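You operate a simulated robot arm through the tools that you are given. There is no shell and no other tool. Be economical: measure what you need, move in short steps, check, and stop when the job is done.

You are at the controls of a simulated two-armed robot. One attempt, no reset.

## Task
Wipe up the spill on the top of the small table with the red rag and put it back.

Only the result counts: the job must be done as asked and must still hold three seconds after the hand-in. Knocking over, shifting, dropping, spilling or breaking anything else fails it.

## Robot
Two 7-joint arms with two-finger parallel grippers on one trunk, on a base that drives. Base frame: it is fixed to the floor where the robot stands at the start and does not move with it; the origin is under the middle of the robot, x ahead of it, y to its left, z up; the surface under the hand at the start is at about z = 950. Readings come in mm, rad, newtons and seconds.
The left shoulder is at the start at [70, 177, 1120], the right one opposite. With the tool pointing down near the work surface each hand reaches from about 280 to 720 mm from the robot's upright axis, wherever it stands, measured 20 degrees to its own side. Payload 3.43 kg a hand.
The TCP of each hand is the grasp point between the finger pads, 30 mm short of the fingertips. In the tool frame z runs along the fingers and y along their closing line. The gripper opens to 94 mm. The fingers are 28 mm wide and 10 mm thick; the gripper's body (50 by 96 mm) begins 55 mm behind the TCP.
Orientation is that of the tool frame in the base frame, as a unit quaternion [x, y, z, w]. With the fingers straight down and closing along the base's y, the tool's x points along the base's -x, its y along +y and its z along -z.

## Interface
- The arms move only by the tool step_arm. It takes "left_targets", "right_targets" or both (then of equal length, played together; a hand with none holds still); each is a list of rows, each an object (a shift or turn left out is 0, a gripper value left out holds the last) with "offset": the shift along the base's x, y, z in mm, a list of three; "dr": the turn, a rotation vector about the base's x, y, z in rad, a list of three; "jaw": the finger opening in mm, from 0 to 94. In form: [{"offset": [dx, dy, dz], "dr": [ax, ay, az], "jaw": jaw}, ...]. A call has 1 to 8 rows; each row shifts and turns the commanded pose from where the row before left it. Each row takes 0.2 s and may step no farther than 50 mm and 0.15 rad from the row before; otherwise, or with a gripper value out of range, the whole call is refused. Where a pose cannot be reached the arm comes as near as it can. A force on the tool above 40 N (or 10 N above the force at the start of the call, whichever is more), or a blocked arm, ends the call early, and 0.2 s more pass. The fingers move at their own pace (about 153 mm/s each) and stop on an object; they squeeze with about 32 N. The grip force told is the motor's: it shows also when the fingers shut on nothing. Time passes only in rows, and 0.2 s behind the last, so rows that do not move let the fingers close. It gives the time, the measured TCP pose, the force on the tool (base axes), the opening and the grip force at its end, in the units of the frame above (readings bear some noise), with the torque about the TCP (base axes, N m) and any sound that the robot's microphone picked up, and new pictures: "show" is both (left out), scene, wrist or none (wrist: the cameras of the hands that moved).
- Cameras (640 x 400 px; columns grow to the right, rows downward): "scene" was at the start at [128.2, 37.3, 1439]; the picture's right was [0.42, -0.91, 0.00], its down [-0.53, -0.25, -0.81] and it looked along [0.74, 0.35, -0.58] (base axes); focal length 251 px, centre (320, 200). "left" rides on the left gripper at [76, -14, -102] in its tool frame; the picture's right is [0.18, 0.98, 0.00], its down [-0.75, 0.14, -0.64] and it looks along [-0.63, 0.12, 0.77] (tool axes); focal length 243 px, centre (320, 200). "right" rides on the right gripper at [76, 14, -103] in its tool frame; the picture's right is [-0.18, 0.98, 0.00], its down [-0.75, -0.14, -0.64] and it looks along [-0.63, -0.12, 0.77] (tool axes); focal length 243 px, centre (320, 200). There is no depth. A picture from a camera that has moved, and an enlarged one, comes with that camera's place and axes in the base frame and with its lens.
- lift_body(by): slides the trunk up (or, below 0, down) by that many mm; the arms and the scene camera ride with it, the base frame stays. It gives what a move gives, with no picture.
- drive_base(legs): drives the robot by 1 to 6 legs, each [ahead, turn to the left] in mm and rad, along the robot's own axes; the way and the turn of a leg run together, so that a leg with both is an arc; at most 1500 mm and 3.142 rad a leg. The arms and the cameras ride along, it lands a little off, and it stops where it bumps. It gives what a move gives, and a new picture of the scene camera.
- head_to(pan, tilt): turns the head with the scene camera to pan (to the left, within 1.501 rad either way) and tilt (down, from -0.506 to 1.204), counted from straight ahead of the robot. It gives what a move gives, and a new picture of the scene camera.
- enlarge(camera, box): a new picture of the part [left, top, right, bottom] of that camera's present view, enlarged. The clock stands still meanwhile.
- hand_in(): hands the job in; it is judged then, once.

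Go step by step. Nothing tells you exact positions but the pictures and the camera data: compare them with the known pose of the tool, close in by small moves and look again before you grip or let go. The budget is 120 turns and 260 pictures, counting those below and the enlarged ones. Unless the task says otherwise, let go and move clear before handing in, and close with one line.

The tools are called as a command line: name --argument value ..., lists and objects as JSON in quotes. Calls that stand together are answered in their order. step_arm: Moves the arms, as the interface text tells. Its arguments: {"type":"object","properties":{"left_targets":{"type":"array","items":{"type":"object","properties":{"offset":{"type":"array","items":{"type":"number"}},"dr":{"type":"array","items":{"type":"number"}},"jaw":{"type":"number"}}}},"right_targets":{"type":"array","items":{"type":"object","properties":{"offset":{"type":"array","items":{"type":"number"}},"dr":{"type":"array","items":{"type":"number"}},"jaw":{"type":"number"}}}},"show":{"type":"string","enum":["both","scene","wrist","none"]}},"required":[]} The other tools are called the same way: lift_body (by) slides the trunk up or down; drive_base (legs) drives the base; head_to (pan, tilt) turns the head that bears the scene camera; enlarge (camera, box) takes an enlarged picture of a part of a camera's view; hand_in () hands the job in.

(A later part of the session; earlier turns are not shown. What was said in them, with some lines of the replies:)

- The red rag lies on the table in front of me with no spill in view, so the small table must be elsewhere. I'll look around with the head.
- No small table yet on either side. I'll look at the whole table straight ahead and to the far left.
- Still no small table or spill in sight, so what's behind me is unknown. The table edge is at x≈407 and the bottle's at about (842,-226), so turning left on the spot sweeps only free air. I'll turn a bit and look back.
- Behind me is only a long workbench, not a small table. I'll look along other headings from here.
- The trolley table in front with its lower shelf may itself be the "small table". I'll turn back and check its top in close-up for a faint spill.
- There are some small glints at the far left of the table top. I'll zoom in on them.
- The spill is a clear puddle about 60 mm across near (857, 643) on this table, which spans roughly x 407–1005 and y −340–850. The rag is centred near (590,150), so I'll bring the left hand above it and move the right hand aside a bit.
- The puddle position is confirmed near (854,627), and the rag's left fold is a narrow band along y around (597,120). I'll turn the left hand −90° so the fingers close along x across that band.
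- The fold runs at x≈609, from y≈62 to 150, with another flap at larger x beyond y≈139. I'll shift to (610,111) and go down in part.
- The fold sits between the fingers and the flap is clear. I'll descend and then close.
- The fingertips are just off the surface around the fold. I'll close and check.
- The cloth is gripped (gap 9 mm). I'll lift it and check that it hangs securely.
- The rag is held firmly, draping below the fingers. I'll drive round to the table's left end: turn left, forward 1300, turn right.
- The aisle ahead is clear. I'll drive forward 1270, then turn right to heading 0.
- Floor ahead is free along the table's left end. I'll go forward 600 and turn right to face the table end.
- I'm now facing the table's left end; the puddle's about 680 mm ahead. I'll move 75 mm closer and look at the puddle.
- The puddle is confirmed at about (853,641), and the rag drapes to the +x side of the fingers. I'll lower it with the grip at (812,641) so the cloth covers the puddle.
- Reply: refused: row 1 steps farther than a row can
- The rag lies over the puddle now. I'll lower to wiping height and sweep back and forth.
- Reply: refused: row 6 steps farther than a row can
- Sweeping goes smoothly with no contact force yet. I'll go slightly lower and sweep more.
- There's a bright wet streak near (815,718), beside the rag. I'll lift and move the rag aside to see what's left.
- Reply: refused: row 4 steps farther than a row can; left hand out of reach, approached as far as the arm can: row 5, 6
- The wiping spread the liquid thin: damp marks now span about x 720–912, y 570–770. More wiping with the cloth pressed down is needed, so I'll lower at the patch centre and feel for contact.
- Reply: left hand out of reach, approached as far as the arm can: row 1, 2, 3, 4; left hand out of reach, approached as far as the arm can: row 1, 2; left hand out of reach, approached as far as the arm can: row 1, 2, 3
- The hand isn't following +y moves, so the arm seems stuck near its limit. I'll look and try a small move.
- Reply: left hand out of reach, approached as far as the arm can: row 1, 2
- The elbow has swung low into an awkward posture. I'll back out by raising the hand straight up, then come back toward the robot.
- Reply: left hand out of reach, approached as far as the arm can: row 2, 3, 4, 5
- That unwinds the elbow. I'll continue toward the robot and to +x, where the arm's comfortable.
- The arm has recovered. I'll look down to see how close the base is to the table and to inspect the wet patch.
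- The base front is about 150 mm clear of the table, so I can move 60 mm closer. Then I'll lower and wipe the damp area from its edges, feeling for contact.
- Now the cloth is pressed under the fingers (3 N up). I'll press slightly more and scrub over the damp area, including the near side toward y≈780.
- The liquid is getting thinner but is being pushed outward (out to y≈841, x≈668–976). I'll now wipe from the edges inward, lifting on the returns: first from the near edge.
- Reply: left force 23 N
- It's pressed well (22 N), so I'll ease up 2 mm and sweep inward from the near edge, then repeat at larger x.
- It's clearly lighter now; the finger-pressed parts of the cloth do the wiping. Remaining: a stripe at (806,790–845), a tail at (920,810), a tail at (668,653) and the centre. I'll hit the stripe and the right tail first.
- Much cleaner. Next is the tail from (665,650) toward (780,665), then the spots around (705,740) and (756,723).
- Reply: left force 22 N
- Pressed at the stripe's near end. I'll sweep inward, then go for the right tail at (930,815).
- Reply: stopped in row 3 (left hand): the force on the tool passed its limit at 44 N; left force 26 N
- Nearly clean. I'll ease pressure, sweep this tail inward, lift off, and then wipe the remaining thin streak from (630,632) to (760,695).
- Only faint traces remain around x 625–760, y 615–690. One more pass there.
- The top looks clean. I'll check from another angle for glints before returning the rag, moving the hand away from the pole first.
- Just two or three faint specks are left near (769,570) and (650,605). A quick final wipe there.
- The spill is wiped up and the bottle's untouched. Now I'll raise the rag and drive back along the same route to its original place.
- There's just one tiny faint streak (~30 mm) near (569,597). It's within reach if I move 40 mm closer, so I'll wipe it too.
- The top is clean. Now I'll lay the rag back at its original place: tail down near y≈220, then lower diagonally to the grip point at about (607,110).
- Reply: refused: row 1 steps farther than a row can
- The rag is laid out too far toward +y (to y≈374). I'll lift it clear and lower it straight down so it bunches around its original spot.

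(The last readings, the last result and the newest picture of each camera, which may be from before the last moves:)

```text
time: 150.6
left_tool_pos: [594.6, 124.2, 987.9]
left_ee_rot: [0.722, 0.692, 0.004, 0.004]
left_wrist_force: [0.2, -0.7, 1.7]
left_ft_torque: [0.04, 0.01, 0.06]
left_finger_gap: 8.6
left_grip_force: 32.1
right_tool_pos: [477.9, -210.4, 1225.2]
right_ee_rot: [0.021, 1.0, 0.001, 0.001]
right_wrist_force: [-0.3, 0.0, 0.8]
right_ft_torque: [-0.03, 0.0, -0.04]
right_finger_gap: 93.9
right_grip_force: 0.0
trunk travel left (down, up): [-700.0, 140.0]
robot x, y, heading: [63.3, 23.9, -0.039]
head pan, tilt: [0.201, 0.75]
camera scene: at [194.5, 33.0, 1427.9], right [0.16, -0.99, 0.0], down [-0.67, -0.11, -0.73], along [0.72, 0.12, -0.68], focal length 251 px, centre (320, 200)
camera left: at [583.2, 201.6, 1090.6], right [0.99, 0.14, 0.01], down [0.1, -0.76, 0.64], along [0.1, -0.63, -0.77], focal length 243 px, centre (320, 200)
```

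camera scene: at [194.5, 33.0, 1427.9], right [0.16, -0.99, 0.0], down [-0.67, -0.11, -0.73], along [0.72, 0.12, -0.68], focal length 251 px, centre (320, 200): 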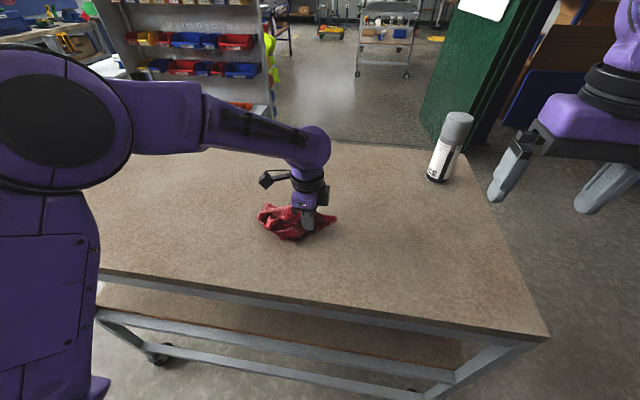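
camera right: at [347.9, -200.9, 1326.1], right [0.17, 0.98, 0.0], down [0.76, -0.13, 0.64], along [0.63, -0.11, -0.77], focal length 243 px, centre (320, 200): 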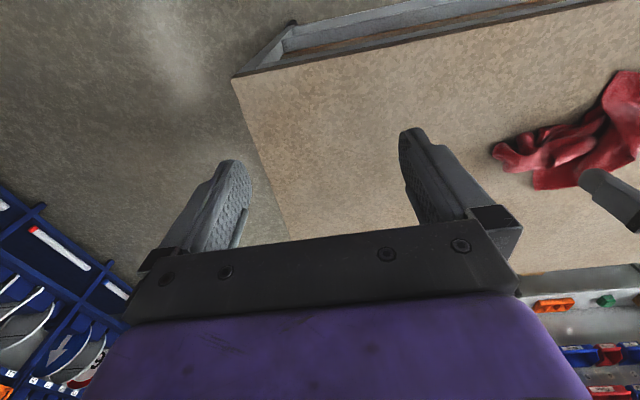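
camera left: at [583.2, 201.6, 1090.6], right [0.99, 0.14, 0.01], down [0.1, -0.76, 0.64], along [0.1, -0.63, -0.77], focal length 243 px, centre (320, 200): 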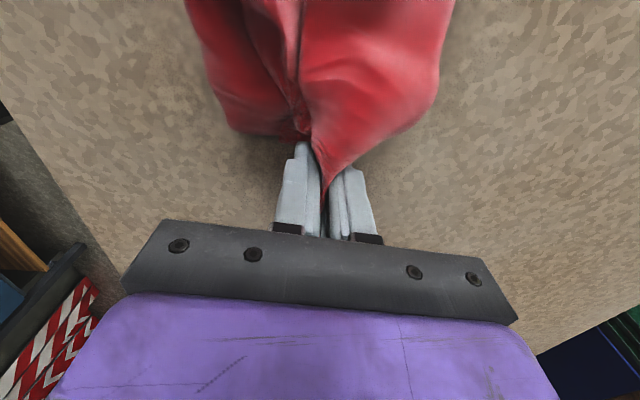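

The rag is bunched at about y 61–263, x≈600, centred on its original spot. I'll open the fingers part-way and lift straight off.

step_arm --left_targets '[{"jaw": 35}, {"jaw": 35}, {"offset": [0, 0, 20]}, {"offset": [0, 0, 30]}, {"offset": [0, 0, 45]}, {"offset": [0, 0, 45]}]'

```text
time: 152.0
left_tool_pos: [592.1, 121.7, 1129.4]
left_ee_rot: [0.722, 0.692, 0.004, 0.004]
left_wrist_force: [-0.4, -0.4, -0.4]
left_ft_torque: [-0.01, -0.01, -0.06]
left_finger_gap: 35.0
left_grip_force: 0.1
right_tool_pos: [476.7, -210.9, 1223.7]
right_ee_rot: [0.021, 1.0, 0.0, 0.002]
right_wrist_force: [0.7, -0.6, 0.8]
right_ft_torque: [0.0, -0.02, -0.01]
right_finger_gap: 94.0
right_grip_force: 0.0
trunk travel left (down, up): [-700.0, 140.0]
robot x, y, heading: [60.9, 21.6, -0.034]
head pan, tilt: [0.201, 0.75]
camera scene: at [193.3, 32.9, 1427.9], right [0.16, -0.99, 0.0], down [-0.67, -0.11, -0.73], along [0.72, 0.12, -0.68], focal length 251 px, centre (320, 200)
camera left: at [581.2, 200.4, 1231.1], right [0.99, 0.14, 0.01], down [0.1, -0.76, 0.64], along [0.1, -0.63, -0.77], focal length 243 px, centre (320, 200)
```

scene: 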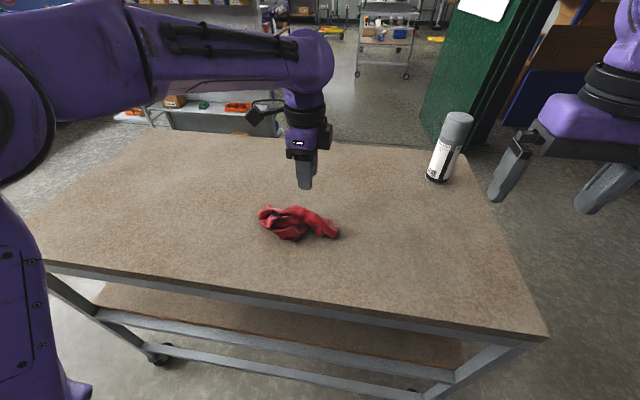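
left: 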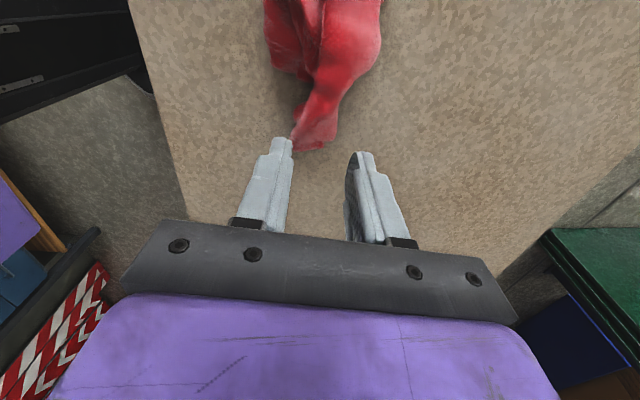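

The rag is back at about (596,150), its original spot. I'll raise the hand clear to the left and do a final check of the table top.

step_arm --left_targets '[{"offset": [-20, 0, 40]}, {"offset": [-30, 20, 20]}, {"offset": [-30, 35, 0]}, {"offset": [-30, 35, 0]}, {"offset": [-30, 35, 0]}, {"offset": [-30, 35, 0]}]' --show "scene"

enlarge --camera "scene" --box '[140, 120, 380, 270]'

```text
time: 153.4
left_tool_pos: [428.4, 285.4, 1189.8]
left_ee_rot: [0.722, 0.692, 0.004, 0.005]
left_wrist_force: [0.0, -0.3, 0.2]
left_ft_torque: [-0.02, -0.02, -0.01]
left_finger_gap: 35.2
left_grip_force: 0.1
right_tool_pos: [475.5, -207.3, 1225.9]
right_ee_rot: [0.02, 1.0, -0.001, 0.001]
right_wrist_force: [-0.2, 0.5, 0.5]
right_ft_torque: [0.0, 0.02, 0.01]
right_finger_gap: 93.9
right_grip_force: 0.0
trunk travel left (down, up): [-700.0, 140.0]
robot x, y, heading: [64.2, 21.7, -0.038]
head pan, tilt: [0.201, 0.75]
camera scene: at [193.8, 36.1, 1427.9], right [0.16, -0.99, 0.0], down [-0.67, -0.11, -0.73], along [0.72, 0.12, -0.68], focal length 251 px, centre (320, 200)
```

scene: 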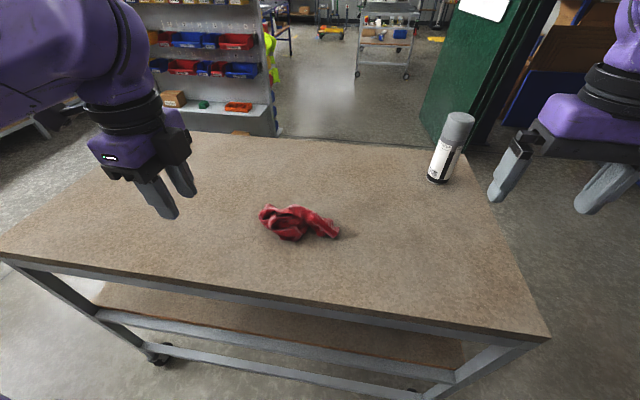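

```text
2.67 times, centred on (260, 195) of scene
camera zoom: at [193.8, 36.1, 1427.9], right [0.16, -0.99, 0.0], down [-0.67, -0.11, -0.73], along [0.72, 0.12, -0.68], focal length 669 px, centre (480, 213)
```

zoom: 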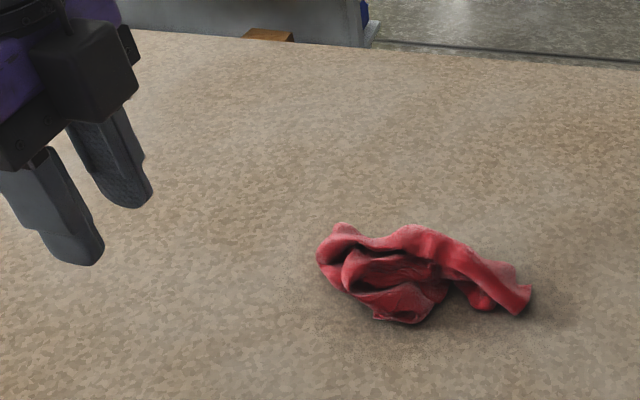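

The table top looks dry, the rag's back in its place, the bottle's undisturbed and both hands are clear. I'll hand in now.

hand_in

```text
The job is handed in.
```

I wiped up the spill on the small table and put the red rag back where it was. A barely visible trace may remain near the left end of the table. Nothing else was disturbed.
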